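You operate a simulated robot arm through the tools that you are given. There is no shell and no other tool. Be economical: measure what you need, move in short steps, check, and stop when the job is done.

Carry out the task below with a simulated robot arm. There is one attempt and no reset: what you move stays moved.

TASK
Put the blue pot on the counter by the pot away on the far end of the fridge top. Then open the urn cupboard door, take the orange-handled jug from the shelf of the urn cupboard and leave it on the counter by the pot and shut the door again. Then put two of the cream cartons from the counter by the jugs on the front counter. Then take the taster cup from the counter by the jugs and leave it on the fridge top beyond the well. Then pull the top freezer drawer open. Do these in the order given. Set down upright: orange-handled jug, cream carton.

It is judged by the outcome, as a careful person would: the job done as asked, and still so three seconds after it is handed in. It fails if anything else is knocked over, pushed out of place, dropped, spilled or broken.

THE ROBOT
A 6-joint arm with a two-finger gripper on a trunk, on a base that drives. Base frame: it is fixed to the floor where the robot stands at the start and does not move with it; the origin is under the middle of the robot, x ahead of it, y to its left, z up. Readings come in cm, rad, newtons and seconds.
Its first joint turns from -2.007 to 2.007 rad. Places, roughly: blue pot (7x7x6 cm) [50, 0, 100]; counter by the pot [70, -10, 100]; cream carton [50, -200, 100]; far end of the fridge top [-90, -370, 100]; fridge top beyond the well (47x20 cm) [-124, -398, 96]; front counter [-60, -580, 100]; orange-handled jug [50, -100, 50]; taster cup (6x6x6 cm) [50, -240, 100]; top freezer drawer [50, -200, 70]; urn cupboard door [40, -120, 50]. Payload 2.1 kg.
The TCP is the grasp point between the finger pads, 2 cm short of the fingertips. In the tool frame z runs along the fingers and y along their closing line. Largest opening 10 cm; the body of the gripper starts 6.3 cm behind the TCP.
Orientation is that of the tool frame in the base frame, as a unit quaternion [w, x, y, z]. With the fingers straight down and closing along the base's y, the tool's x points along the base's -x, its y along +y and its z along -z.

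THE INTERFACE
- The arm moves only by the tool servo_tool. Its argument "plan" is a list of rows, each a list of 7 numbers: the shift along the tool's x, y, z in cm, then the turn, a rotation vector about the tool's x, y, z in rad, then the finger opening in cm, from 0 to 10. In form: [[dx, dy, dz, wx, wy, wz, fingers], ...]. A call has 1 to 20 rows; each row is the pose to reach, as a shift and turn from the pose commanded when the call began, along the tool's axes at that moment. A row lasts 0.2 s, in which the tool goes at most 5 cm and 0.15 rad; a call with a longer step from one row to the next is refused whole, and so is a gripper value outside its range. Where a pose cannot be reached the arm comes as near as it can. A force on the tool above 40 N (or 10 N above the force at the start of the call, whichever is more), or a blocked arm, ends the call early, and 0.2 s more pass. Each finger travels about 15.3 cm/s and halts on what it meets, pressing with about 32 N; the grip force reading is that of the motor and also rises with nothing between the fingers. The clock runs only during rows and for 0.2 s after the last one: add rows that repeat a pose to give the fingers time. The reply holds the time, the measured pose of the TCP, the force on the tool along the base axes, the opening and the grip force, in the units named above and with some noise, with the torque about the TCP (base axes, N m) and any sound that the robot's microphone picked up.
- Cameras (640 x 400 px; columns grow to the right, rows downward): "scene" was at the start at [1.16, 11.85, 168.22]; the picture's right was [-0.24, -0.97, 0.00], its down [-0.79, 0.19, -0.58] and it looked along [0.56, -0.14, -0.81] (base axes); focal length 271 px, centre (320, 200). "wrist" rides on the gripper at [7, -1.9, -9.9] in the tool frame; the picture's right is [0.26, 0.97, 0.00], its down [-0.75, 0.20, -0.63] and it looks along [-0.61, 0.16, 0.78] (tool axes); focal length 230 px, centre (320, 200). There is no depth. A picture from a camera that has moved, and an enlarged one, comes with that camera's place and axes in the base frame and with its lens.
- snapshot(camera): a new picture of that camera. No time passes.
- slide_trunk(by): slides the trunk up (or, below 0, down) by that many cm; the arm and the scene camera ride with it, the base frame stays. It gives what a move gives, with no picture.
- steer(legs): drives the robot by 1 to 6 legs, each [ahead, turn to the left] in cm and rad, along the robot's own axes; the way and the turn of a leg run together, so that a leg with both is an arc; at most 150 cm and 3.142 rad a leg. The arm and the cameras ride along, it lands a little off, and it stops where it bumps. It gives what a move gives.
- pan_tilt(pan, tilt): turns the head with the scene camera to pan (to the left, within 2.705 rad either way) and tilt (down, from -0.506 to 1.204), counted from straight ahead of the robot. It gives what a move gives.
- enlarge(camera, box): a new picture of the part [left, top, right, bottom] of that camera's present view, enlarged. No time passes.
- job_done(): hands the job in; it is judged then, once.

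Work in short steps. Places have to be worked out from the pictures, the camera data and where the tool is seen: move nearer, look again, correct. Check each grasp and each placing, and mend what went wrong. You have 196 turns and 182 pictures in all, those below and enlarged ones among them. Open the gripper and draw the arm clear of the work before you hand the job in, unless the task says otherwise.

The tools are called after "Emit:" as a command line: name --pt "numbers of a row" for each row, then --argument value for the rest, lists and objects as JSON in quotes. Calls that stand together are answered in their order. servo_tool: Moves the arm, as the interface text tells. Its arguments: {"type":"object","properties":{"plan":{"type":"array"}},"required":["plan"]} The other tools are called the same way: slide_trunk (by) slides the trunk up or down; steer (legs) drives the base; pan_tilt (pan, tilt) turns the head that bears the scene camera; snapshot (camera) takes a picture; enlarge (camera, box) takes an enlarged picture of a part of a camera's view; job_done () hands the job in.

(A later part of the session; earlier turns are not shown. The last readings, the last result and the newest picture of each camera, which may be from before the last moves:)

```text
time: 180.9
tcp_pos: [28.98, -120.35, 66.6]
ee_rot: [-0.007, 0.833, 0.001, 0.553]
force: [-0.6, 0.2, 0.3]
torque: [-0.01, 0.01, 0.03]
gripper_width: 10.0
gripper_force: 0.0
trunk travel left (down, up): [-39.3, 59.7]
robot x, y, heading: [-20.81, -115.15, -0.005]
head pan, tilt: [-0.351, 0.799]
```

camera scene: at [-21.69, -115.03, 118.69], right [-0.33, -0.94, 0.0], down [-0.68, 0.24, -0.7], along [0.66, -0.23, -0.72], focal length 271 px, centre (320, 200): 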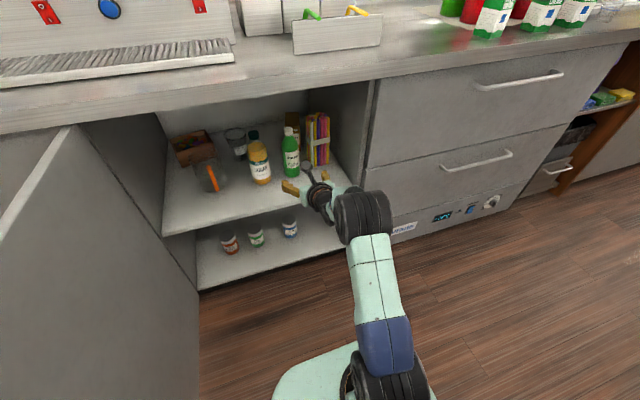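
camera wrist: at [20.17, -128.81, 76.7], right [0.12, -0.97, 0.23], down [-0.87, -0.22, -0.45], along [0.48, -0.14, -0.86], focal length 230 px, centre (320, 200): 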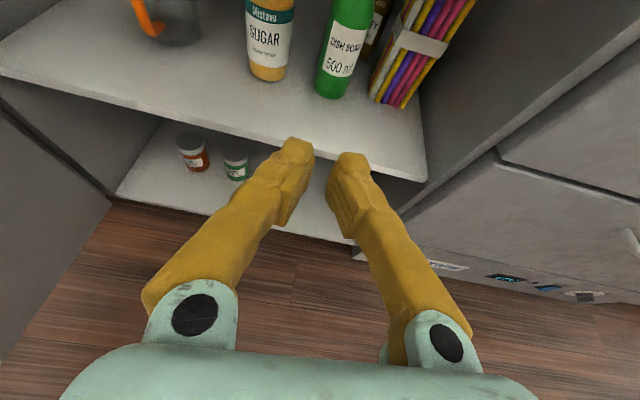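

Good position. Now rotate the arm left 0.28 rad about its upright axis, following the arc.

Emit:
servo_tool --pt "0.08 -2.8 0.2 0.052 0 -0.022 10" --pt "0.1 -5.6 0.25 0.103 0 -0.043 10" --pt "0.07 -8.4 0.15 0.155 0 -0.065 10" --pt "-0.03 -11.19 -0.08 0.206 0 -0.087 10" --pt "-0.19 -13.96 -0.46 0.258 0 -0.109 10" --pt "-0.19 -13.96 -0.46 0.258 0 -0.109 10"

Emit:
snapshot --camera "wrist"

```text
time: 182.3
tcp_pos: [28.6, -107.12, 67.01]
ee_rot: [-0.087, 0.824, 0.12, 0.547]
force: [-0.1, -0.2, 0.2]
torque: [0.03, 0.02, -0.01]
gripper_width: 10.01
gripper_force: 0.1
out of reach, approached as far as the arm can: row 4, 5, 6
trunk travel left (down, up): [-39.3, 59.7]
robot x, y, heading: [-21.34, -115.45, -0.008]
head pan, tilt: [-0.351, 0.799]
```

```text
109 pictures are left
camera wrist: at [21.9, -107.3, 77.21], right [0.38, -0.9, 0.23], down [-0.78, -0.44, -0.45], along [0.51, 0.0, -0.86], focal length 230 px, centre (320, 200)
```

wrist: 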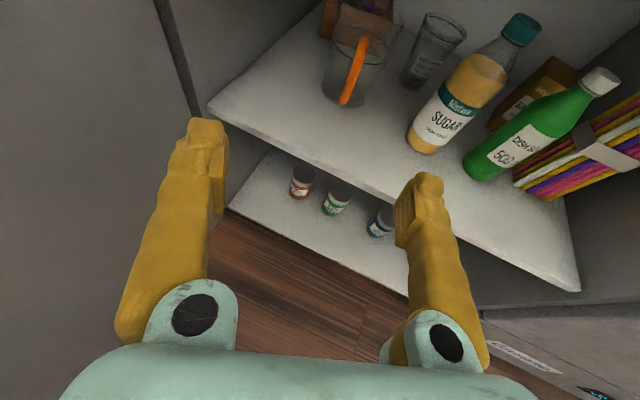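

Arm yawed by 0.30 rad and the jug reading agrees (centre ≈(58, −103.4)). Trim the base heading, lower to z≈60.4, and drive forward 14 cm first.

Emit:
steer --legs '[[0, 0.022]]'

Emit:
slide_trunk --by -6.4

Emit:
steer --legs '[[12, 0]]'

Emit:
snapshot --camera "wrist"

```text
time: 183.1
tcp_pos: [28.24, -106.04, 67.02]
ee_rot: [-0.093, 0.822, 0.128, 0.546]
force: [-0.4, 0.6, 0.2]
torque: [0.01, 0.01, -0.05]
gripper_width: 10.02
gripper_force: 0.0
trunk travel left (down, up): [-39.3, 59.7]
robot x, y, heading: [-21.4, -115.17, 0.017]
head pan, tilt: [-0.351, 0.799]
```

```text
time: 184.1
tcp_pos: [28.39, -106.13, 60.65]
ee_rot: [-0.093, 0.823, 0.129, 0.546]
force: [-0.3, 0.8, 0.1]
torque: [-0.03, 0.0, -0.02]
gripper_width: 9.99
gripper_force: 0.0
trunk travel left (down, up): [-32.9, 66.1]
robot x, y, heading: [-21.04, -115.38, 0.018]
head pan, tilt: [-0.351, 0.799]
```

```text
time: 185.3
tcp_pos: [40.38, -105.91, 60.52]
ee_rot: [-0.094, 0.822, 0.13, 0.547]
force: [0.0, 0.4, 0.3]
torque: [-0.02, 0.03, 0.03]
gripper_width: 10.01
gripper_force: 0.0
trunk travel left (down, up): [-32.9, 66.1]
robot x, y, heading: [-9.03, -115.16, 0.015]
head pan, tilt: [-0.351, 0.799]
```

```text
108 pictures are left
camera wrist: at [33.77, -106.11, 70.8], right [0.4, -0.89, 0.23], down [-0.77, -0.46, -0.45], along [0.5, 0.01, -0.86], focal length 230 px, centre (320, 200)
```

wrist: 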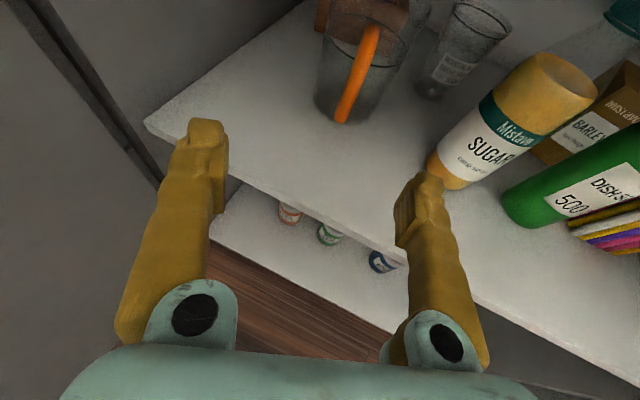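

Clear so far. Drive forward another 8.5 cm and look again.

Emit:
steer --legs '[[8.5, 0]]'

Emit:
snapshot --camera "wrist"

Emit:
snapshot --camera "scene"

```text
time: 186.4
tcp_pos: [48.78, -105.83, 60.68]
ee_rot: [-0.093, 0.822, 0.128, 0.547]
force: [-0.1, 0.2, 0.5]
torque: [0.0, 0.01, -0.03]
gripper_width: 10.02
gripper_force: 0.1
trunk travel left (down, up): [-32.9, 66.1]
robot x, y, heading: [-0.8, -115.1, 0.014]
head pan, tilt: [-0.351, 0.799]
```

```text
107 pictures are left
camera wrist: at [42.12, -106.06, 70.79], right [0.4, -0.89, 0.23], down [-0.77, -0.46, -0.45], along [0.5, 0.01, -0.86], focal length 230 px, centre (320, 200)
```

wrist: 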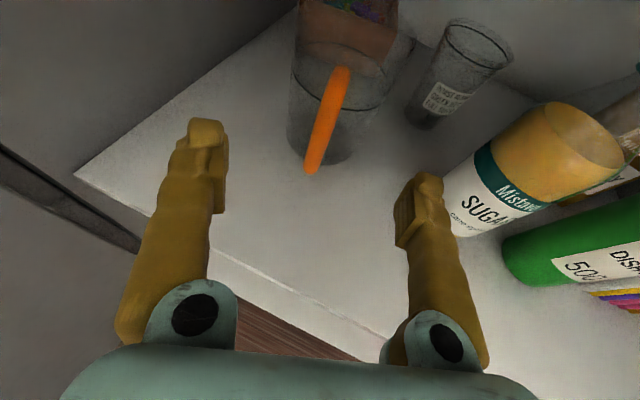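

```text
106 pictures are left
camera scene: at [0.98, -103.76, 112.29], right [-0.33, -0.94, 0.0], down [-0.68, 0.23, -0.7], along [0.66, -0.23, -0.72], focal length 271 px, centre (320, 200)
```

scene: 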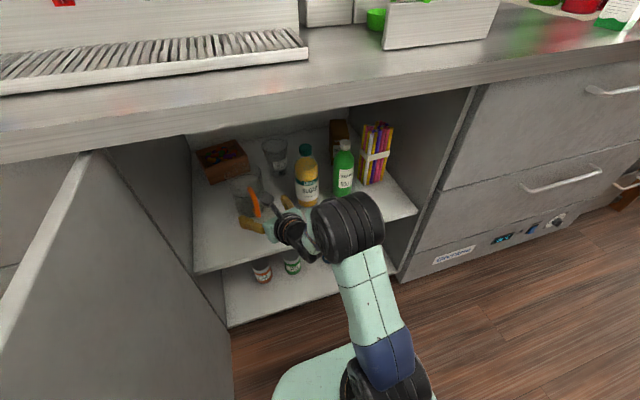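

Jug centre ≈(58.3, −103.2), between the fingers' lines. Advance along the tool 5.5 cm first.

Emit:
servo_tool --pt "0.7 0.15 1.7 0 0 0 10" --pt "1.4 0.3 3.4 0 0 0 10" --pt "2.1 0.45 5.07 0 0 0 10" --pt "2.1 0.45 5.07 0 0 0 10"

Emit:
snapshot --camera "wrist"

```text
time: 187.4
tcp_pos: [54.23, -104.39, 60.46]
ee_rot: [-0.093, 0.823, 0.128, 0.546]
force: [0.4, 0.4, -0.6]
torque: [0.01, 0.0, 0.0]
gripper_width: 9.98
gripper_force: 0.0
trunk travel left (down, up): [-32.9, 66.1]
robot x, y, heading: [-0.5, -115.02, 0.017]
head pan, tilt: [-0.351, 0.799]
```

```text
105 pictures are left
camera wrist: at [47.52, -104.64, 70.74], right [0.4, -0.89, 0.23], down [-0.77, -0.46, -0.45], along [0.5, 0.01, -0.86], focal length 230 px, centre (320, 200)
```

wrist: 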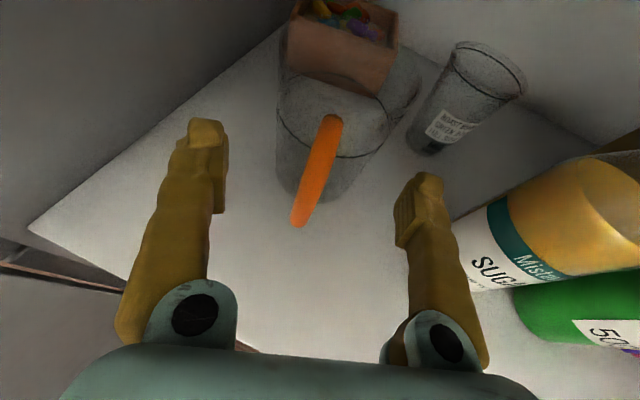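

Jug is between the fingers. Advance 3 cm more.

Emit:
servo_tool --pt "0.6 0.1 1.4 0 0 0 10" --pt "1.17 0.2 2.77 0 0 0 10" --pt "1.17 0.2 2.77 0 0 0 10"

Emit:
snapshot --camera "wrist"

Emit:
enlarge --camera "scene" --box '[180, 110, 420, 260]'

```text
time: 188.2
tcp_pos: [57.08, -103.79, 60.5]
ee_rot: [-0.092, 0.822, 0.128, 0.546]
force: [-0.1, -0.3, 0.0]
torque: [0.0, -0.02, 0.02]
gripper_width: 10.0
gripper_force: 0.0
trunk travel left (down, up): [-32.9, 66.1]
robot x, y, heading: [-0.62, -114.89, 0.019]
head pan, tilt: [-0.351, 0.799]
```

```text
104 pictures are left
camera wrist: at [50.38, -103.95, 70.84], right [0.4, -0.89, 0.23], down [-0.77, -0.46, -0.45], along [0.5, 0.01, -0.86], focal length 230 px, centre (320, 200)
```

wrist: 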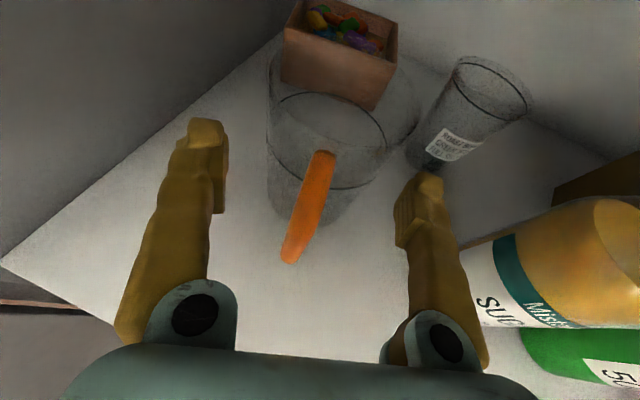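

```text
2.67 times, centred on (300, 185) of scene
camera zoom: at [0.95, -103.77, 112.29], right [-0.33, -0.94, 0.0], down [-0.68, 0.23, -0.7], along [0.66, -0.23, -0.72], focal length 724 px, centre (373, 240)
```

zoom: 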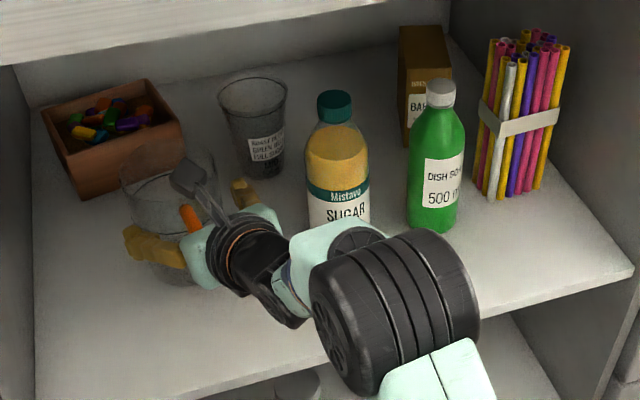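

The jug's mid-line is about 2 cm past the grasp point and the handle clears the palm. Advance 0.9 cm and close gently.

Emit:
servo_tool --pt "0.35 0.1 0.83 0 0 0 10" --pt "0.35 0.1 0.83 0 0 0 9" --pt "0.35 0.1 0.83 0 0 0 8" --pt "0.35 0.1 0.83 0 0 0 7" --pt "0.35 0.1 0.83 0 0 0 7" --pt "0.35 0.1 0.83 0 0 0 7"

Emit:
snapshot --camera "wrist"

```text
time: 189.6
tcp_pos: [57.86, -103.53, 60.65]
ee_rot: [-0.092, 0.822, 0.128, 0.547]
force: [0.2, 0.3, 0.9]
torque: [-0.01, -0.01, 0.0]
gripper_width: 7.0
gripper_force: 0.1
trunk travel left (down, up): [-32.9, 66.1]
robot x, y, heading: [-0.54, -114.87, 0.019]
head pan, tilt: [-0.351, 0.799]
```

```text
102 pictures are left
camera wrist: at [51.27, -103.83, 70.87], right [0.4, -0.89, 0.23], down [-0.77, -0.46, -0.45], along [0.51, 0.01, -0.86], focal length 230 px, centre (320, 200)
```

wrist: 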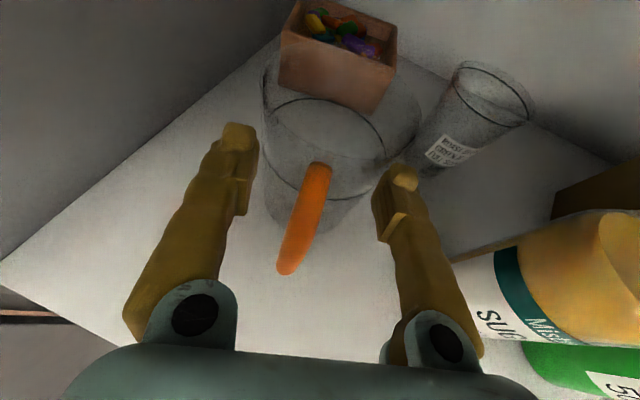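

Not touching yet at 7 cm; close further.

Emit:
servo_tool --pt "0 0 0 0 0 0 6.5" --pt "0 0 0 0 0 0 6" --pt "0 0 0 0 0 0 5.5" --pt "0 0 0 0 0 0 5" --pt "0 0 0 0 0 0 5"

Emit:
snapshot --camera "wrist"

```text
time: 190.8
tcp_pos: [58.02, -103.54, 60.56]
ee_rot: [-0.092, 0.823, 0.128, 0.547]
force: [-0.4, -0.1, 0.1]
torque: [0.02, -0.01, 0.0]
gripper_width: 5.04
gripper_force: 0.1
trunk travel left (down, up): [-32.9, 66.1]
robot x, y, heading: [-0.58, -114.9, 0.018]
head pan, tilt: [-0.351, 0.799]
```

```text
101 pictures are left
camera wrist: at [51.27, -103.83, 70.87], right [0.4, -0.89, 0.23], down [-0.77, -0.46, -0.45], along [0.51, 0.01, -0.86], focal length 230 px, centre (320, 200)
```

wrist: 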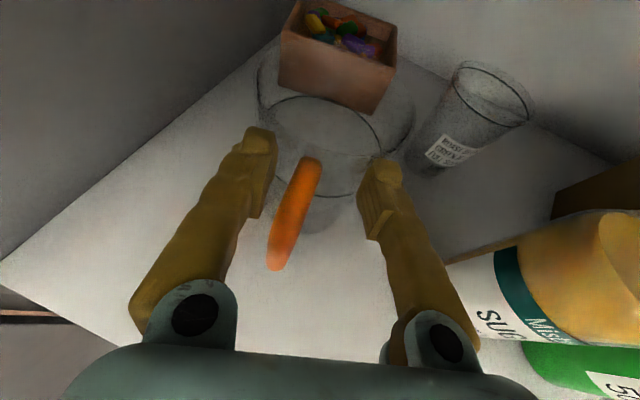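

The fingers closed only around the handle: re-triangulating, the shelf is at z≈44.5 and the jug is farther, centre ≈(67, −102), about 10+ cm wide — so the handle is the grasp. Let me look at the handle closely.

Emit:
enlarge --camera "wrist" --box '[220, 80, 420, 290]'

Emit:
pan_tilt --pan 0.0 --tilt 0.75

Emit:
enlarge --camera "scene" --box '[240, 80, 440, 205]'

```text
1.90 times, centred on (320, 185) of wrist
camera zoom: at [51.27, -103.83, 70.87], right [0.4, -0.89, 0.23], down [-0.77, -0.46, -0.45], along [0.51, 0.01, -0.86], focal length 438 px, centre (320, 229)
```

zoom: 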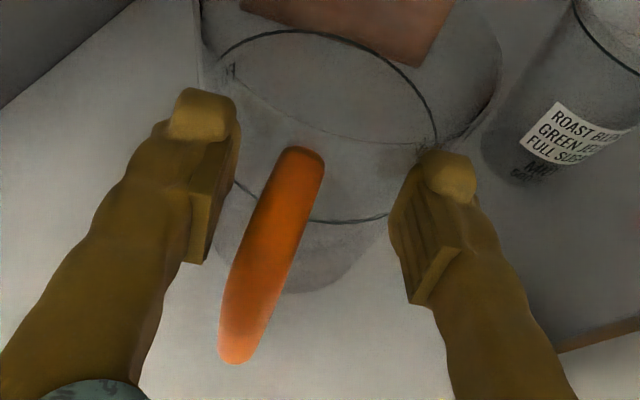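

```text
time: 191.7
tcp_pos: [57.86, -103.67, 60.67]
ee_rot: [-0.092, 0.822, 0.128, 0.547]
force: [-0.9, -0.4, 0.1]
torque: [0.01, 0.0, -0.02]
gripper_width: 5.03
gripper_force: 0.1
trunk travel left (down, up): [-32.9, 66.1]
robot x, y, heading: [-0.26, -114.42, 0.015]
head pan, tilt: [0.0, 0.75]
```

```text
3.20 times, centred on (340, 142) of scene
camera zoom: at [1.61, -100.99, 112.69], right [0.02, -1.0, 0.0], down [-0.68, -0.01, -0.73], along [0.73, 0.01, -0.68], focal length 869 px, centre (256, 384)
```

zoom: 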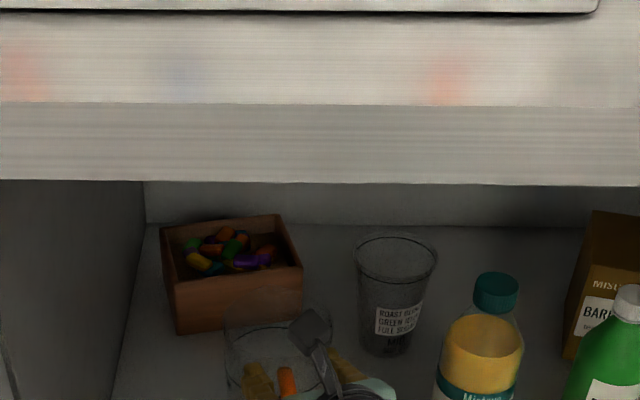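

The handle is a slanted bar from about (59.8, −103.3, 60.4) at the rim to (55, −104, 52.6). I'll open a little and lower 4 cm to its middle.

Emit:
servo_tool --pt "0 0 0 0 0 0 6" --pt "0 0 0 0 0 0 6"

Emit:
slide_trunk --by -4

Emit:
enlarge --camera "wrist" --box '[220, 80, 420, 290]'

```text
time: 192.2
tcp_pos: [57.94, -103.46, 60.73]
ee_rot: [-0.092, 0.822, 0.128, 0.547]
force: [0.5, -0.5, 0.9]
torque: [0.01, -0.01, 0.0]
gripper_width: 5.97
gripper_force: 0.0
trunk travel left (down, up): [-32.9, 66.1]
robot x, y, heading: [-0.43, -114.72, 0.015]
head pan, tilt: [0.0, 0.75]
```

```text
time: 193.1
tcp_pos: [58.0, -103.6, 56.66]
ee_rot: [-0.092, 0.822, 0.128, 0.547]
force: [-0.6, 0.1, 0.2]
torque: [0.0, 0.0, -0.02]
gripper_width: 6.03
gripper_force: 0.0
trunk travel left (down, up): [-28.9, 70.1]
robot x, y, heading: [-0.58, -114.79, 0.015]
head pan, tilt: [0.0, 0.75]
```

```text
1.90 times, centred on (320, 185) of wrist
camera zoom: at [51.26, -103.83, 66.87], right [0.4, -0.89, 0.23], down [-0.77, -0.46, -0.45], along [0.51, 0.01, -0.86], focal length 438 px, centre (320, 229)
```

zoom: 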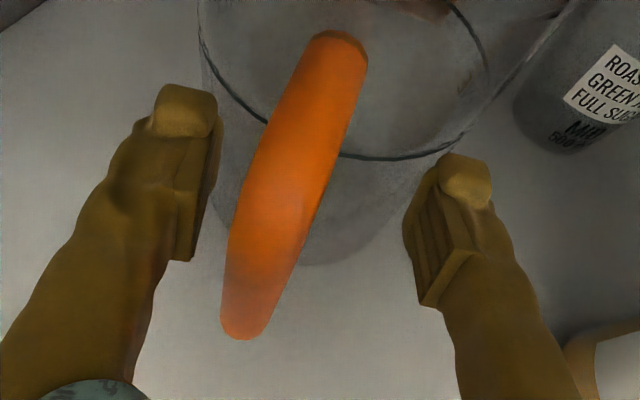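

The handle bar now spans (59, −102.4, 61) to (55.4, −103, 50); I'm 0.9 cm to its right. Trim the base left slightly and check.

Emit:
steer --legs '[[0, 0.016]]'

Emit:
enlarge --camera "wrist" --box '[220, 80, 420, 290]'

```text
time: 193.8
tcp_pos: [57.84, -102.65, 56.69]
ee_rot: [-0.097, 0.822, 0.135, 0.545]
force: [0.0, -0.1, -0.3]
torque: [-0.01, 0.0, 0.0]
gripper_width: 6.01
gripper_force: 0.0
trunk travel left (down, up): [-28.9, 70.1]
robot x, y, heading: [-0.55, -115.2, 0.036]
head pan, tilt: [0.0, 0.75]
```

```text
1.90 times, centred on (320, 185) of wrist
camera zoom: at [51.09, -103.0, 66.87], right [0.41, -0.88, 0.23], down [-0.76, -0.47, -0.45], along [0.5, 0.01, -0.86], focal length 438 px, centre (320, 229)
```

zoom: 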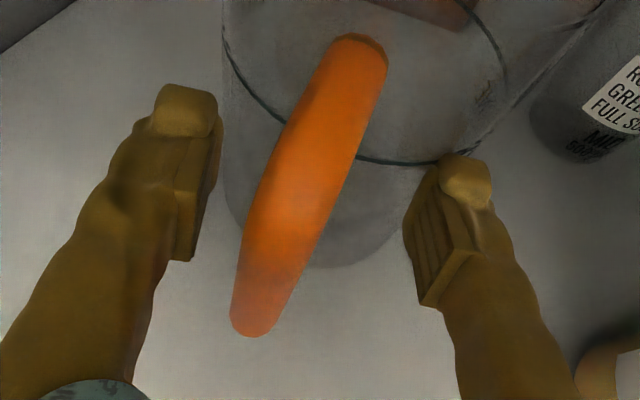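

Handle is centred. Closing on it.

Emit:
servo_tool --pt "0 0 0 0 0 0 4.5" --pt "0 0 0 0 0 0 3" --pt "0 0 0 0 0 0 1.5" --pt "0 0 0 0 0 0 0.3" --pt "0 0 0 0 0 0 0.3" --pt "0 0 0 0 0 0 0.3"

Emit:
snapshot --camera "wrist"

```text
time: 195.2
tcp_pos: [57.79, -102.59, 56.67]
ee_rot: [-0.097, 0.821, 0.135, 0.546]
force: [-0.5, 0.6, -0.2]
torque: [0.02, -0.03, 0.01]
gripper_width: 0.29
gripper_force: 0.0
trunk travel left (down, up): [-28.9, 70.1]
robot x, y, heading: [-0.55, -115.09, 0.034]
head pan, tilt: [0.0, 0.75]
```

```text
96 pictures are left
camera wrist: at [51.09, -103.0, 66.87], right [0.41, -0.88, 0.23], down [-0.76, -0.47, -0.45], along [0.5, 0.01, -0.86], focal length 230 px, centre (320, 200)
```

wrist: 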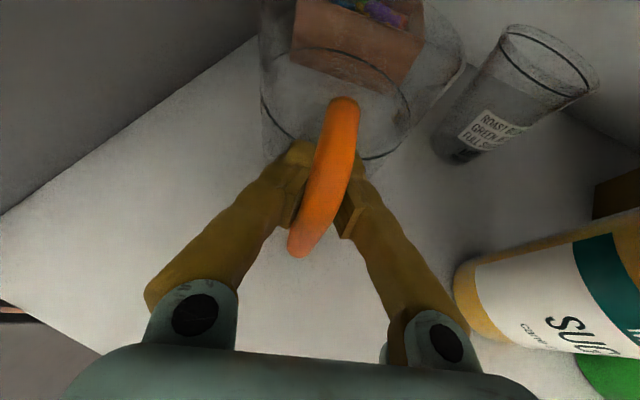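

The fingers met behind the bar (inside the handle loop), so the bar is nearer to me. Open, back off 2.5 cm, and close again.

Emit:
servo_tool --pt "0 0 0 0 0 0 3" --pt "0 0 0 0 0 0 6" --pt "0 0 0 0 0 0 6" --pt "-0.5 0 -1.15 0 0 0 6" --pt "-1 0 -2.3 0 0 0 6" --pt "-1 0 -2.3 0 0 0 6"

Emit:
snapshot --camera "wrist"

```text
time: 196.6
tcp_pos: [55.43, -103.53, 56.71]
ee_rot: [-0.097, 0.821, 0.135, 0.546]
force: [0.1, 0.7, 0.3]
torque: [-0.02, -0.02, 0.0]
gripper_width: 6.01
gripper_force: 0.2
trunk travel left (down, up): [-28.9, 70.1]
robot x, y, heading: [-0.79, -114.56, 0.032]
head pan, tilt: [0.0, 0.75]
```

```text
95 pictures are left
camera wrist: at [48.79, -103.83, 66.9], right [0.41, -0.88, 0.23], down [-0.76, -0.47, -0.45], along [0.5, 0.01, -0.86], focal length 230 px, centre (320, 200)
```

wrist: 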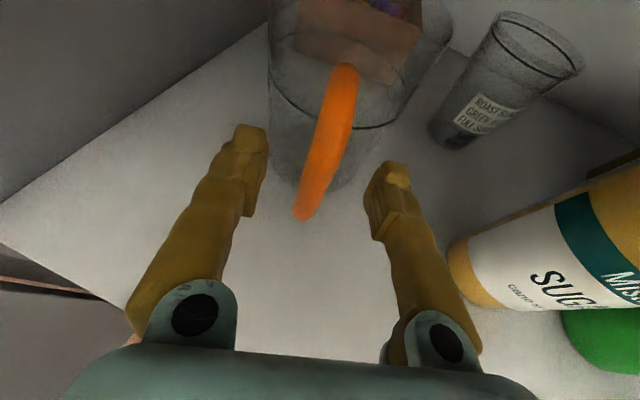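

The handle is a D-loop whose outermost part is near (54.7, −103.3, z≈54–55). I'll lower 1.5 cm and close here.

Emit:
slide_trunk --by -1.5

Emit:
servo_tool --pt "0 0 0 0 0 0 4.5" --pt "0 0 0 0 0 0 3" --pt "0 0 0 0 0 0 1.5" --pt "0 0 0 0 0 0 0.3" --pt "0 0 0 0 0 0 0.3" --pt "0 0 0 0 0 0 0.3"

Emit:
snapshot --camera "wrist"

```text
time: 197.2
tcp_pos: [55.47, -103.62, 55.19]
ee_rot: [-0.098, 0.822, 0.136, 0.545]
force: [-0.4, 0.1, -0.4]
torque: [0.03, -0.01, 0.02]
gripper_width: 6.0
gripper_force: 0.2
trunk travel left (down, up): [-27.4, 71.6]
robot x, y, heading: [-0.7, -114.96, 0.032]
head pan, tilt: [0.0, 0.75]
```

```text
time: 198.7
tcp_pos: [55.41, -103.4, 55.18]
ee_rot: [-0.097, 0.821, 0.135, 0.545]
force: [0.0, 0.3, 0.2]
torque: [-0.06, 0.03, 0.02]
gripper_width: 1.11
gripper_force: 32.5
trunk travel left (down, up): [-27.4, 71.6]
robot x, y, heading: [-0.78, -114.95, 0.034]
head pan, tilt: [0.0, 0.75]
```

```text
94 pictures are left
camera wrist: at [48.81, -103.83, 65.4], right [0.41, -0.88, 0.23], down [-0.76, -0.47, -0.45], along [0.5, 0.01, -0.86], focal length 230 px, centre (320, 200)
```

wrist: 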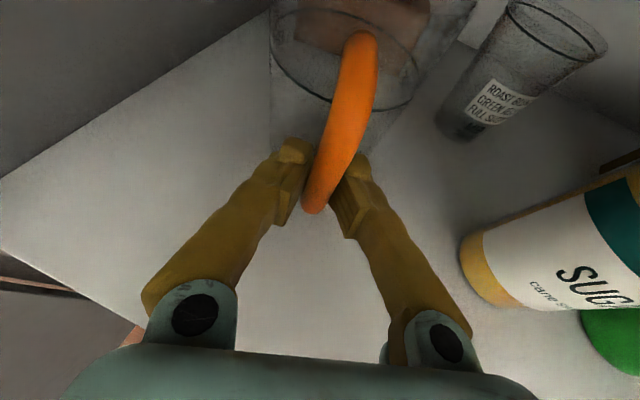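

Handle gripped (1.1 cm, 32 N). Lift 2 cm and check tilt.

Emit:
slide_trunk --by 2

Emit:
snapshot --camera "wrist"

Emit:
enlarge --camera "scene" --box '[240, 100, 440, 225]'

```text
time: 199.3
tcp_pos: [55.38, -103.49, 57.11]
ee_rot: [-0.097, 0.822, 0.135, 0.545]
force: [0.8, -0.5, -2.0]
torque: [-0.02, 0.1, 0.0]
gripper_width: 1.12
gripper_force: 31.9
trunk travel left (down, up): [-29.4, 69.6]
robot x, y, heading: [-0.77, -114.7, 0.027]
head pan, tilt: [0.0, 0.75]
```

```text
93 pictures are left
camera wrist: at [48.82, -103.82, 67.38], right [0.41, -0.88, 0.23], down [-0.76, -0.47, -0.45], along [0.5, 0.01, -0.86], focal length 230 px, centre (320, 200)
```

wrist: 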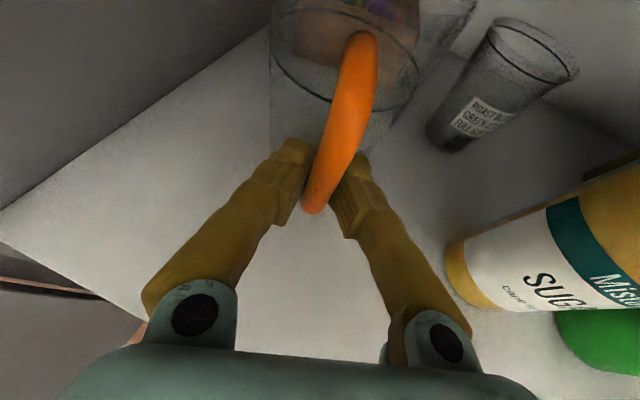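

```text
3.20 times, centred on (340, 162) of scene
camera zoom: at [1.43, -100.94, 109.19], right [0.03, -1.0, 0.0], down [-0.68, -0.02, -0.73], along [0.73, 0.02, -0.68], focal length 869 px, centre (256, 320)
```

zoom: 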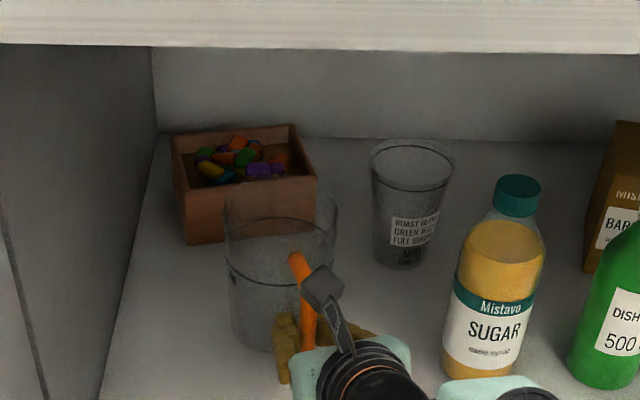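

The jug is light (2 N) and hangs upright from the handle. Lift 3 cm more and reverse out of the cupboard.

Emit:
slide_trunk --by 3

Emit:
steer --legs '[[-42, 0]]'

Emit:
pan_tilt --pan 0.2 --tilt 0.7

Emit:
snapshot --camera "scene"

Emit:
snapshot --camera "wrist"

```text
time: 200.1
tcp_pos: [55.5, -103.39, 60.12]
ee_rot: [-0.097, 0.822, 0.135, 0.545]
force: [-0.4, 0.6, -1.9]
torque: [-0.02, 0.15, 0.02]
gripper_width: 1.08
gripper_force: 32.0
trunk travel left (down, up): [-32.4, 66.6]
robot x, y, heading: [-0.91, -114.65, 0.031]
head pan, tilt: [0.0, 0.75]
```

```text
time: 202.6
tcp_pos: [14.43, -104.49, 60.24]
ee_rot: [-0.101, 0.82, 0.14, 0.545]
force: [0.9, 1.0, -1.4]
torque: [-0.01, 0.02, 0.01]
gripper_width: 1.01
gripper_force: 31.6
trunk travel left (down, up): [-32.4, 66.6]
robot x, y, heading: [-41.44, -116.46, 0.05]
head pan, tilt: [0.0, 0.75]
```

```text
time: 203.3
tcp_pos: [14.15, -104.45, 60.13]
ee_rot: [-0.1, 0.821, 0.14, 0.544]
force: [-0.3, 0.5, -0.9]
torque: [-0.01, 0.13, 0.03]
gripper_width: 0.72
gripper_force: 31.4
trunk travel left (down, up): [-32.4, 66.6]
robot x, y, heading: [-41.86, -116.31, 0.05]
head pan, tilt: [0.201, 0.7]
```

```text
91 pictures are left
camera scene: at [-39.83, -100.84, 112.61], right [0.24, -0.97, 0.0], down [-0.63, -0.16, -0.76], along [0.74, 0.19, -0.64], focal length 271 px, centre (320, 200)
```

scene: 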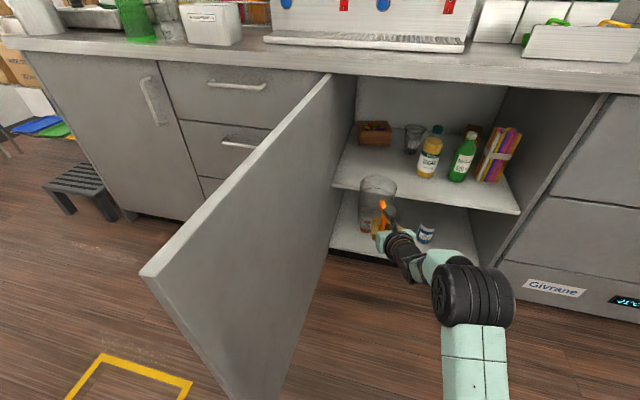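

```text
90 pictures are left
camera wrist: at [7.64, -104.88, 70.38], right [0.42, -0.88, 0.23], down [-0.75, -0.48, -0.45], along [0.5, 0.02, -0.86], focal length 230 px, centre (320, 200)
```

wrist: 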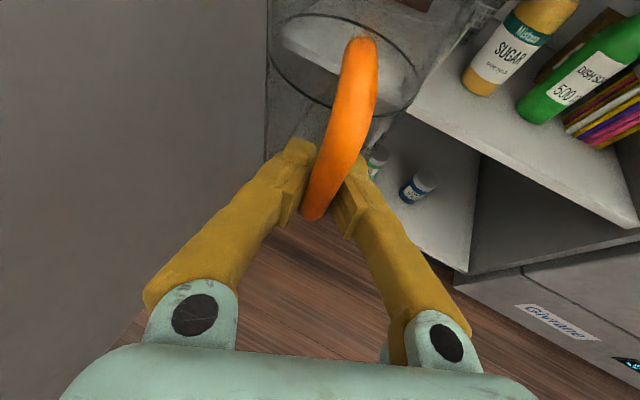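

The jug is out, but the opening shrank to 0.7 cm, so I'll check the grip holding by commanding full closure.

Emit:
servo_tool --pt "0 0 0 0 0 0 0" --pt "0 0 0 0 0 0 0" --pt "0 0 0 0 0 0 0"

Emit:
enlarge --camera "wrist" --box '[200, 0, 460, 260]'

Emit:
enlarge --camera "scene" --box '[320, 150, 480, 250]'

```text
time: 204.1
tcp_pos: [14.22, -104.46, 60.19]
ee_rot: [-0.1, 0.821, 0.14, 0.544]
force: [0.0, 0.4, -1.3]
torque: [-0.03, 0.1, -0.01]
gripper_width: 0.72
gripper_force: 32.0
trunk travel left (down, up): [-32.4, 66.6]
robot x, y, heading: [-41.6, -116.21, 0.044]
head pan, tilt: [0.201, 0.7]
```

```text
1.54 times, centred on (330, 130) of wrist
camera zoom: at [7.64, -104.88, 70.38], right [0.42, -0.88, 0.23], down [-0.75, -0.48, -0.45], along [0.5, 0.02, -0.86], focal length 354 px, centre (305, 308)
```

zoom: 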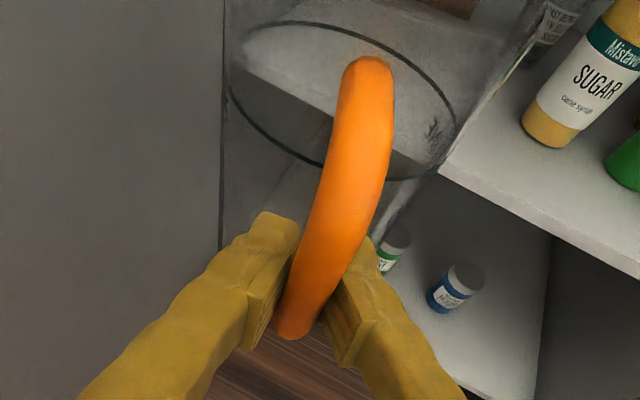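

```text
4.00 times, centred on (400, 200) of scene
camera zoom: at [-39.83, -100.84, 112.61], right [0.24, -0.97, 0.0], down [-0.63, -0.16, -0.76], along [0.74, 0.19, -0.64], focal length 1086 px, centre (0, 200)
```

zoom: 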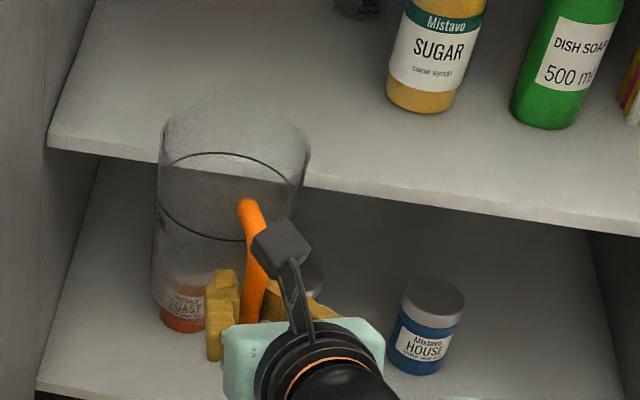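

The grip is stable. I'll raise the jug above door height first, then drive round the open door to the pot counter.

Emit:
slide_trunk --by 53

Emit:
snapshot --camera "wrist"

Emit:
snapshot --camera "scene"

```text
refused: 53 is not a number from -40 to 40
```

```text
87 pictures are left
camera wrist: at [7.64, -104.88, 70.38], right [0.42, -0.88, 0.23], down [-0.75, -0.48, -0.45], along [0.5, 0.02, -0.86], focal length 230 px, centre (320, 200)
```

wrist: 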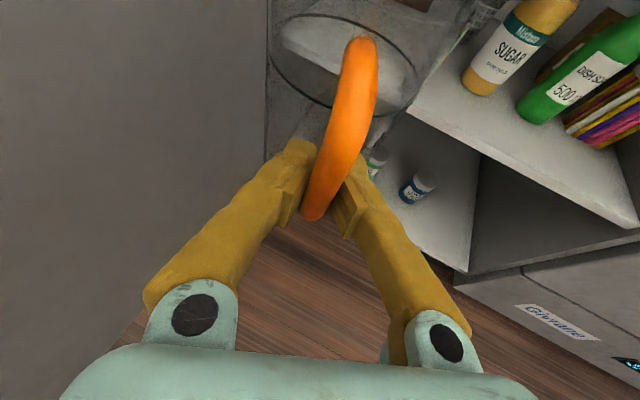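

```text
86 pictures are left
camera scene: at [-39.83, -100.84, 112.61], right [0.24, -0.97, 0.0], down [-0.63, -0.16, -0.76], along [0.74, 0.19, -0.64], focal length 271 px, centre (320, 200)
```

scene: 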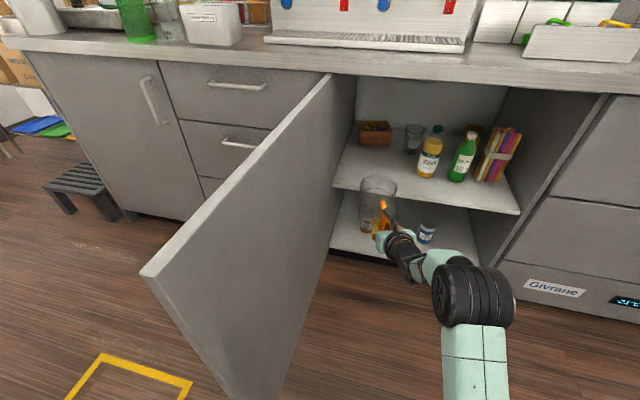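

Slide is limited to 40 per call; do it in two, then drive round the door.

Emit:
slide_trunk --by 40

Emit:
slide_trunk --by 13

Emit:
steer --legs '[[-18, 0], [0, 1.525]]'

Emit:
steer --legs '[[107, 0], [0, -1.571]]'

Emit:
snapshot --camera "scene"

Emit:
snapshot --camera "wrist"

```text
time: 208.0
tcp_pos: [14.24, -104.46, 100.15]
ee_rot: [-0.099, 0.821, 0.139, 0.544]
force: [-1.3, 0.5, -1.8]
torque: [-0.02, 0.14, 0.02]
gripper_width: 0.64
gripper_force: 32.1
trunk travel left (down, up): [-72.4, 26.6]
robot x, y, heading: [-41.72, -116.03, 0.049]
head pan, tilt: [0.201, 0.7]
```

```text
time: 209.6
tcp_pos: [14.23, -104.42, 113.23]
ee_rot: [-0.1, 0.821, 0.14, 0.544]
force: [0.1, -0.5, -1.3]
torque: [-0.04, 0.11, -0.03]
gripper_width: 0.64
gripper_force: 31.8
trunk travel left (down, up): [-85.4, 13.6]
robot x, y, heading: [-41.68, -116.29, 0.041]
head pan, tilt: [0.201, 0.7]
```

```text
time: 214.7
tcp_pos: [-66.63, -60.62, 113.13]
ee_rot: [-0.442, 0.511, 0.657, 0.334]
force: [-0.4, 0.5, -1.9]
torque: [-0.12, 0.01, 0.01]
gripper_width: 0.63
gripper_force: 32.4
trunk travel left (down, up): [-85.4, 13.6]
robot x, y, heading: [-59.62, -117.14, 1.531]
head pan, tilt: [0.201, 0.7]
```

```text
time: 224.0
tcp_pos: [2.47, -4.92, 113.22]
ee_rot: [-0.073, 0.827, 0.099, 0.549]
force: [-0.4, 0.2, -1.6]
torque: [-0.03, 0.08, 0.02]
gripper_width: 0.62
gripper_force: 31.9
trunk travel left (down, up): [-85.4, 13.6]
robot x, y, heading: [-54.66, -11.1, -0.053]
head pan, tilt: [0.201, 0.7]
```

```text
85 pictures are left
camera scene: at [-51.0, 4.03, 165.61], right [0.15, -0.99, 0.0], down [-0.64, -0.09, -0.76], along [0.76, 0.11, -0.64], focal length 271 px, centre (320, 200)
```

scene: 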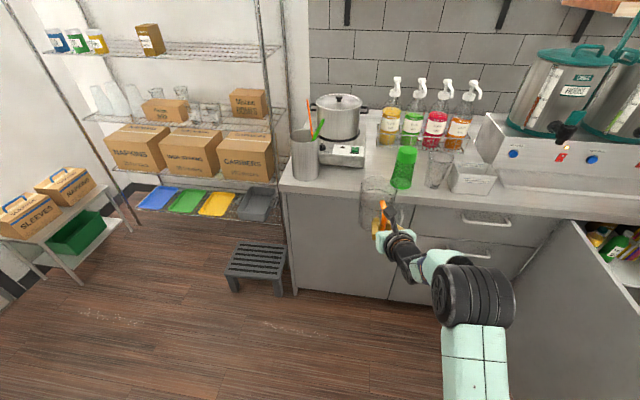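

```text
84 pictures are left
camera wrist: at [-4.19, -4.72, 123.38], right [0.33, -0.92, 0.23], down [-0.8, -0.4, -0.45], along [0.5, -0.03, -0.86], focal length 230 px, centre (320, 200)
```

wrist: 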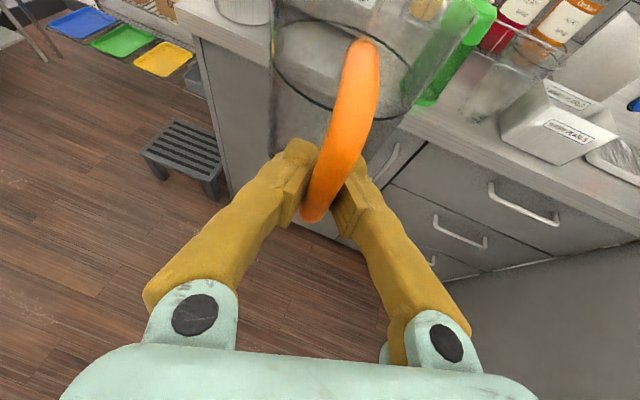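

Jug still held upright. Align heading and drive forward 30 cm, then check with the cameras.

Emit:
steer --legs '[[0, 0.078], [29, 0]]'

Emit:
pan_tilt --pan 0.0 --tilt 0.85

Emit:
snapshot --camera "scene"

Emit:
snapshot --camera "wrist"

```text
time: 226.4
tcp_pos: [30.44, 0.23, 113.34]
ee_rot: [-0.095, 0.822, 0.132, 0.546]
force: [-0.7, 0.1, -2.0]
torque: [-0.04, 0.12, -0.01]
gripper_width: 0.62
gripper_force: 32.4
trunk travel left (down, up): [-85.4, 13.6]
robot x, y, heading: [-25.49, -10.94, 0.026]
head pan, tilt: [0.201, 0.7]
```

```text
time: 227.2
tcp_pos: [30.72, 0.06, 113.14]
ee_rot: [-0.094, 0.822, 0.131, 0.545]
force: [-0.3, 0.1, -2.6]
torque: [-0.03, 0.05, -0.01]
gripper_width: 0.59
gripper_force: 31.9
trunk travel left (down, up): [-85.4, 13.6]
robot x, y, heading: [-25.94, -10.72, 0.025]
head pan, tilt: [0.0, 0.85]
```

```text
83 pictures are left
camera scene: at [-23.79, 3.21, 164.39], right [0.02, -1.0, 0.0], down [-0.75, -0.02, -0.66], along [0.66, 0.02, -0.75], focal length 271 px, centre (320, 200)
```

scene: 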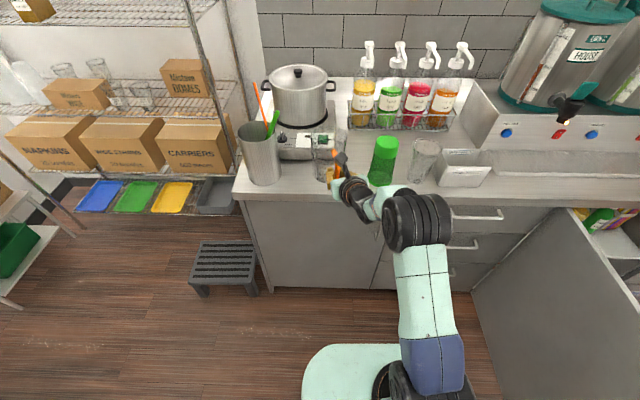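

```text
82 pictures are left
camera wrist: at [24.02, -0.13, 123.35], right [0.4, -0.89, 0.23], down [-0.76, -0.46, -0.45], along [0.5, 0.01, -0.86], focal length 230 px, centre (320, 200)
```

wrist: 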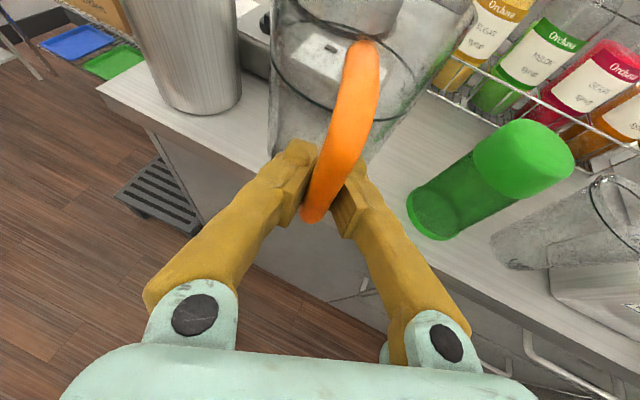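

Zoom on the jug over the counter to check gaps to the hot plate and shaker.

Emit:
enlarge --camera "scene" --box '[230, 90, 430, 215]'

```text
3.20 times, centred on (330, 152) of scene
camera zoom: at [-23.79, 3.21, 164.39], right [0.02, -1.0, 0.0], down [-0.75, -0.02, -0.66], along [0.66, 0.02, -0.75], focal length 869 px, centre (288, 352)
```

zoom: 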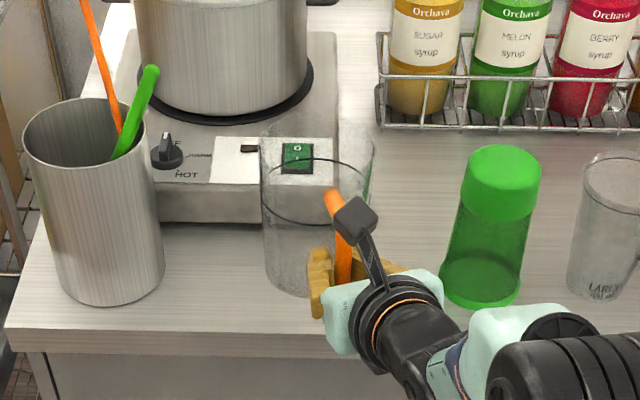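

Jug centre ≈(41, 3), gaps are fine. Forward 7 cm, then lower 5.5 cm by trunk.

Emit:
steer --legs '[[7, 0]]'

Emit:
slide_trunk --by -5.5

Emit:
enlarge --camera "scene" --box '[230, 90, 430, 215]'

```text
time: 228.2
tcp_pos: [36.65, 0.35, 113.69]
ee_rot: [-0.094, 0.82, 0.132, 0.549]
force: [1.1, -0.3, -3.4]
torque: [0.0, 0.1, 0.0]
gripper_width: 0.6
gripper_force: 32.2
trunk travel left (down, up): [-85.4, 13.6]
robot x, y, heading: [-18.6, -10.43, 0.025]
head pan, tilt: [0.0, 0.85]
```

```text
time: 229.1
tcp_pos: [36.8, 0.32, 108.19]
ee_rot: [-0.094, 0.82, 0.132, 0.549]
force: [0.6, -0.7, -1.5]
torque: [-0.01, 0.13, 0.01]
gripper_width: 0.6
gripper_force: 32.1
trunk travel left (down, up): [-79.9, 19.1]
robot x, y, heading: [-18.29, -10.65, 0.025]
head pan, tilt: [0.0, 0.85]
```

```text
3.20 times, centred on (330, 152) of scene
camera zoom: at [-16.55, 3.37, 158.88], right [0.02, -1.0, 0.0], down [-0.75, -0.02, -0.66], along [0.66, 0.02, -0.75], focal length 869 px, centre (288, 352)
```

zoom: 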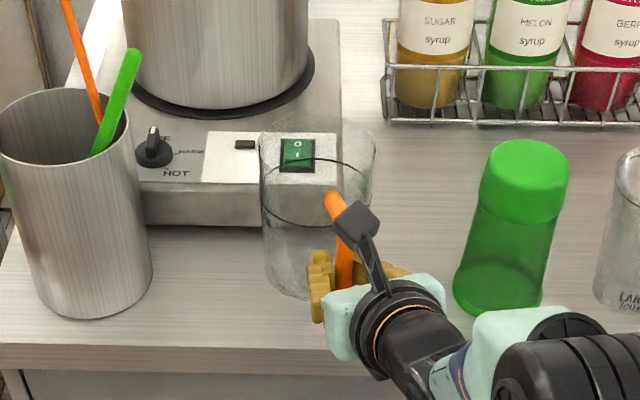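

Continue lowering slowly by servo until the base touches.

Emit:
servo_tool --pt "-0.28 0 0.12 0 0 0 0" --pt "-0.55 0 0.23 0 0 0 0" --pt "-0.83 0 0.35 0 0 0 0" --pt "-1.1 0 0.47 0 0 0 0"

```text
time: 230.1
tcp_pos: [36.7, 0.2, 107.09]
ee_rot: [-0.093, 0.82, 0.131, 0.549]
force: [0.3, -1.3, -1.4]
torque: [-0.02, 0.13, -0.01]
gripper_width: 0.58
gripper_force: 31.7
trunk travel left (down, up): [-79.9, 19.1]
robot x, y, heading: [-18.12, -10.14, 0.025]
head pan, tilt: [0.0, 0.85]
```

Emit:
servo_tool --pt "-0.18 0 0.08 0 0 0 0" --pt "-0.37 0 0.16 0 0 0 0" --pt "-0.55 0 0.23 0 0 0 0" --pt "-0.74 0 0.31 0 0 0 0"

Emit:
snapshot --camera "wrist"

```text
time: 231.1
tcp_pos: [36.7, 0.23, 106.21]
ee_rot: [-0.094, 0.819, 0.132, 0.55]
force: [1.0, -0.8, -2.0]
torque: [-0.05, 0.11, 0.01]
gripper_width: 0.6
gripper_force: 31.8
trunk travel left (down, up): [-79.9, 19.1]
robot x, y, heading: [-18.27, -10.62, 0.018]
head pan, tilt: [0.0, 0.85]
```

```text
79 pictures are left
camera wrist: at [29.91, -0.01, 116.36], right [0.4, -0.89, 0.23], down [-0.76, -0.46, -0.46], along [0.51, 0.01, -0.86], focal length 230 px, centre (320, 200)
```

wrist: 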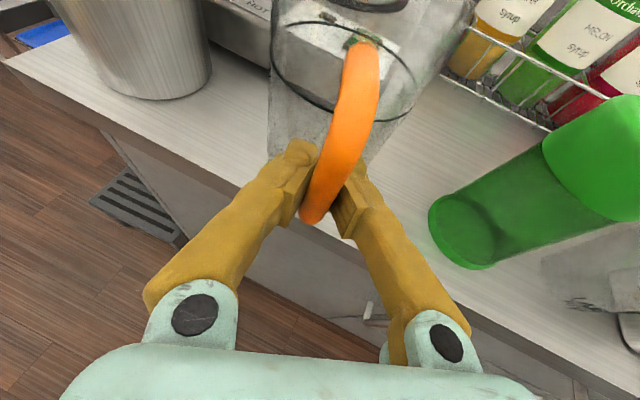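

Still free. Keep lowering.

Emit:
servo_tool --pt "-0.18 0 0.08 0 0 0 0" --pt "-0.37 0 0.16 0 0 0 0" --pt "-0.55 0 0.23 0 0 0 0" --pt "-0.74 0 0.31 0 0 0 0" --pt "-0.92 0 0.39 0 0 0 0"

```text
time: 232.3
tcp_pos: [36.58, 0.26, 105.15]
ee_rot: [-0.093, 0.819, 0.132, 0.55]
force: [0.1, -0.7, -0.8]
torque: [-0.03, 0.12, -0.02]
gripper_width: 0.61
gripper_force: 32.0
trunk travel left (down, up): [-79.9, 19.1]
robot x, y, heading: [-18.26, -10.44, 0.032]
head pan, tilt: [0.0, 0.85]
```

Emit:
servo_tool --pt "-0.18 0 0.08 0 0 0 0" --pt "-0.37 0 0.16 0 0 0 0" --pt "-0.55 0 0.23 0 0 0 0" --pt "-0.74 0 0.31 0 0 0 0"

Emit:
enlarge --camera "scene" --box '[250, 110, 410, 210]'

```text
time: 233.3
tcp_pos: [36.69, 0.34, 104.53]
ee_rot: [-0.095, 0.819, 0.132, 0.551]
force: [-0.4, -0.7, -2.2]
torque: [-0.02, 0.12, 0.03]
gripper_width: 0.62
gripper_force: 31.7
trunk travel left (down, up): [-79.9, 19.1]
robot x, y, heading: [-18.39, -10.51, 0.024]
head pan, tilt: [0.0, 0.85]
```

```text
4.00 times, centred on (330, 160) of scene
camera zoom: at [-16.77, 3.37, 158.88], right [0.02, -1.0, 0.0], down [-0.75, -0.02, -0.66], along [0.66, 0.02, -0.75], focal length 1086 px, centre (280, 360)
```

zoom: 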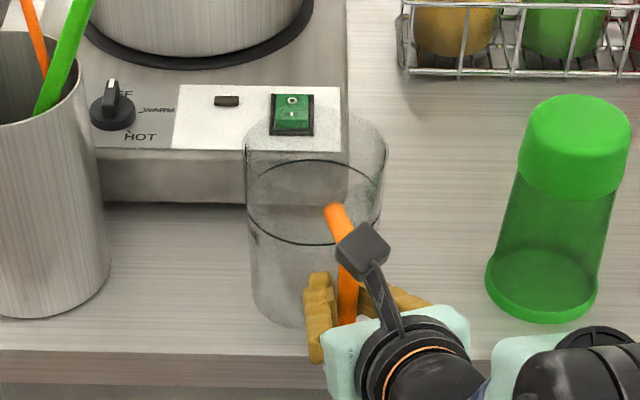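

The base looks about level with the counter. Lower further in small steps.

Emit:
servo_tool --pt "-0.18 0 0.08 0 0 0 0" --pt "-0.37 0 0.16 0 0 0 0" --pt "-0.55 0 0.23 0 0 0 0" --pt "-0.74 0 0.31 0 0 0 0"

```text
time: 234.3
tcp_pos: [36.66, 0.09, 103.74]
ee_rot: [-0.095, 0.819, 0.133, 0.55]
force: [0.1, 1.3, -2.0]
torque: [-0.05, 0.1, 0.01]
gripper_width: 0.6
gripper_force: 32.0
trunk travel left (down, up): [-79.9, 19.1]
robot x, y, heading: [-18.42, -10.46, 0.028]
head pan, tilt: [0.0, 0.85]
```

Emit:
servo_tool --pt "-0.18 0 0.08 0 0 0 0" --pt "-0.37 0 0.16 0 0 0 0" --pt "-0.55 0 0.23 0 0 0 0" --pt "-0.74 0 0.31 0 0 0 0" --pt "-0.92 0 0.39 0 0 0 0"

Emit:
enlarge --camera "scene" --box '[250, 110, 410, 210]'

```text
time: 235.5
tcp_pos: [36.49, 0.18, 102.85]
ee_rot: [-0.098, 0.819, 0.134, 0.549]
force: [0.4, 0.5, 0.4]
torque: [0.03, -0.15, -0.01]
gripper_width: 0.58
gripper_force: 32.0
trunk travel left (down, up): [-79.9, 19.1]
robot x, y, heading: [-18.79, -10.55, 0.024]
head pan, tilt: [0.0, 0.85]
```

```text
4.00 times, centred on (330, 160) of scene
camera zoom: at [-16.84, 3.36, 158.89], right [0.02, -1.0, 0.0], down [-0.75, -0.02, -0.66], along [0.66, 0.02, -0.75], focal length 1086 px, centre (280, 360)
```

zoom: 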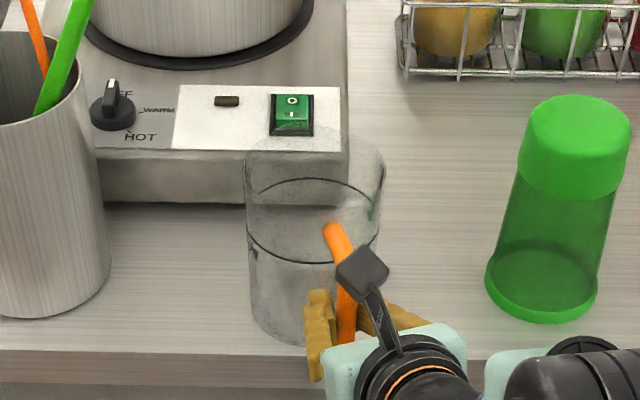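

Contact is starting, but the jug's near edge is only ~2 cm from the counter edge. I'll lift 0.6 cm, drive forward 3.5 cm and lower again.

Emit:
slide_trunk --by 1

Emit:
steer --legs '[[3.5, 0]]'

Emit:
enlarge --camera "scene" --box '[250, 110, 410, 210]'

```text
time: 236.1
tcp_pos: [36.64, 0.41, 103.61]
ee_rot: [-0.098, 0.82, 0.135, 0.548]
force: [-0.2, 0.3, -1.0]
torque: [-0.03, 0.06, 0.01]
gripper_width: 0.58
gripper_force: 32.3
trunk travel left (down, up): [-80.9, 18.1]
robot x, y, heading: [-18.35, -10.74, 0.021]
head pan, tilt: [0.0, 0.85]
```

```text
time: 237.0
tcp_pos: [39.44, 0.39, 104.22]
ee_rot: [-0.096, 0.817, 0.134, 0.552]
force: [-0.6, 0.6, -1.5]
torque: [-0.01, 0.12, -0.06]
gripper_width: 0.59
gripper_force: 32.1
trunk travel left (down, up): [-80.9, 18.1]
robot x, y, heading: [-14.89, -10.69, 0.024]
head pan, tilt: [0.0, 0.85]
```

```text
4.00 times, centred on (330, 160) of scene
camera zoom: at [-14.29, 3.42, 159.9], right [0.02, -1.0, 0.0], down [-0.75, -0.02, -0.67], along [0.67, 0.02, -0.75], focal length 1086 px, centre (280, 360)
```

zoom: 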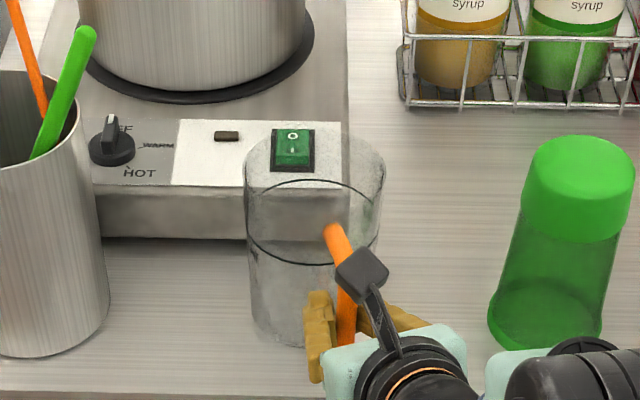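

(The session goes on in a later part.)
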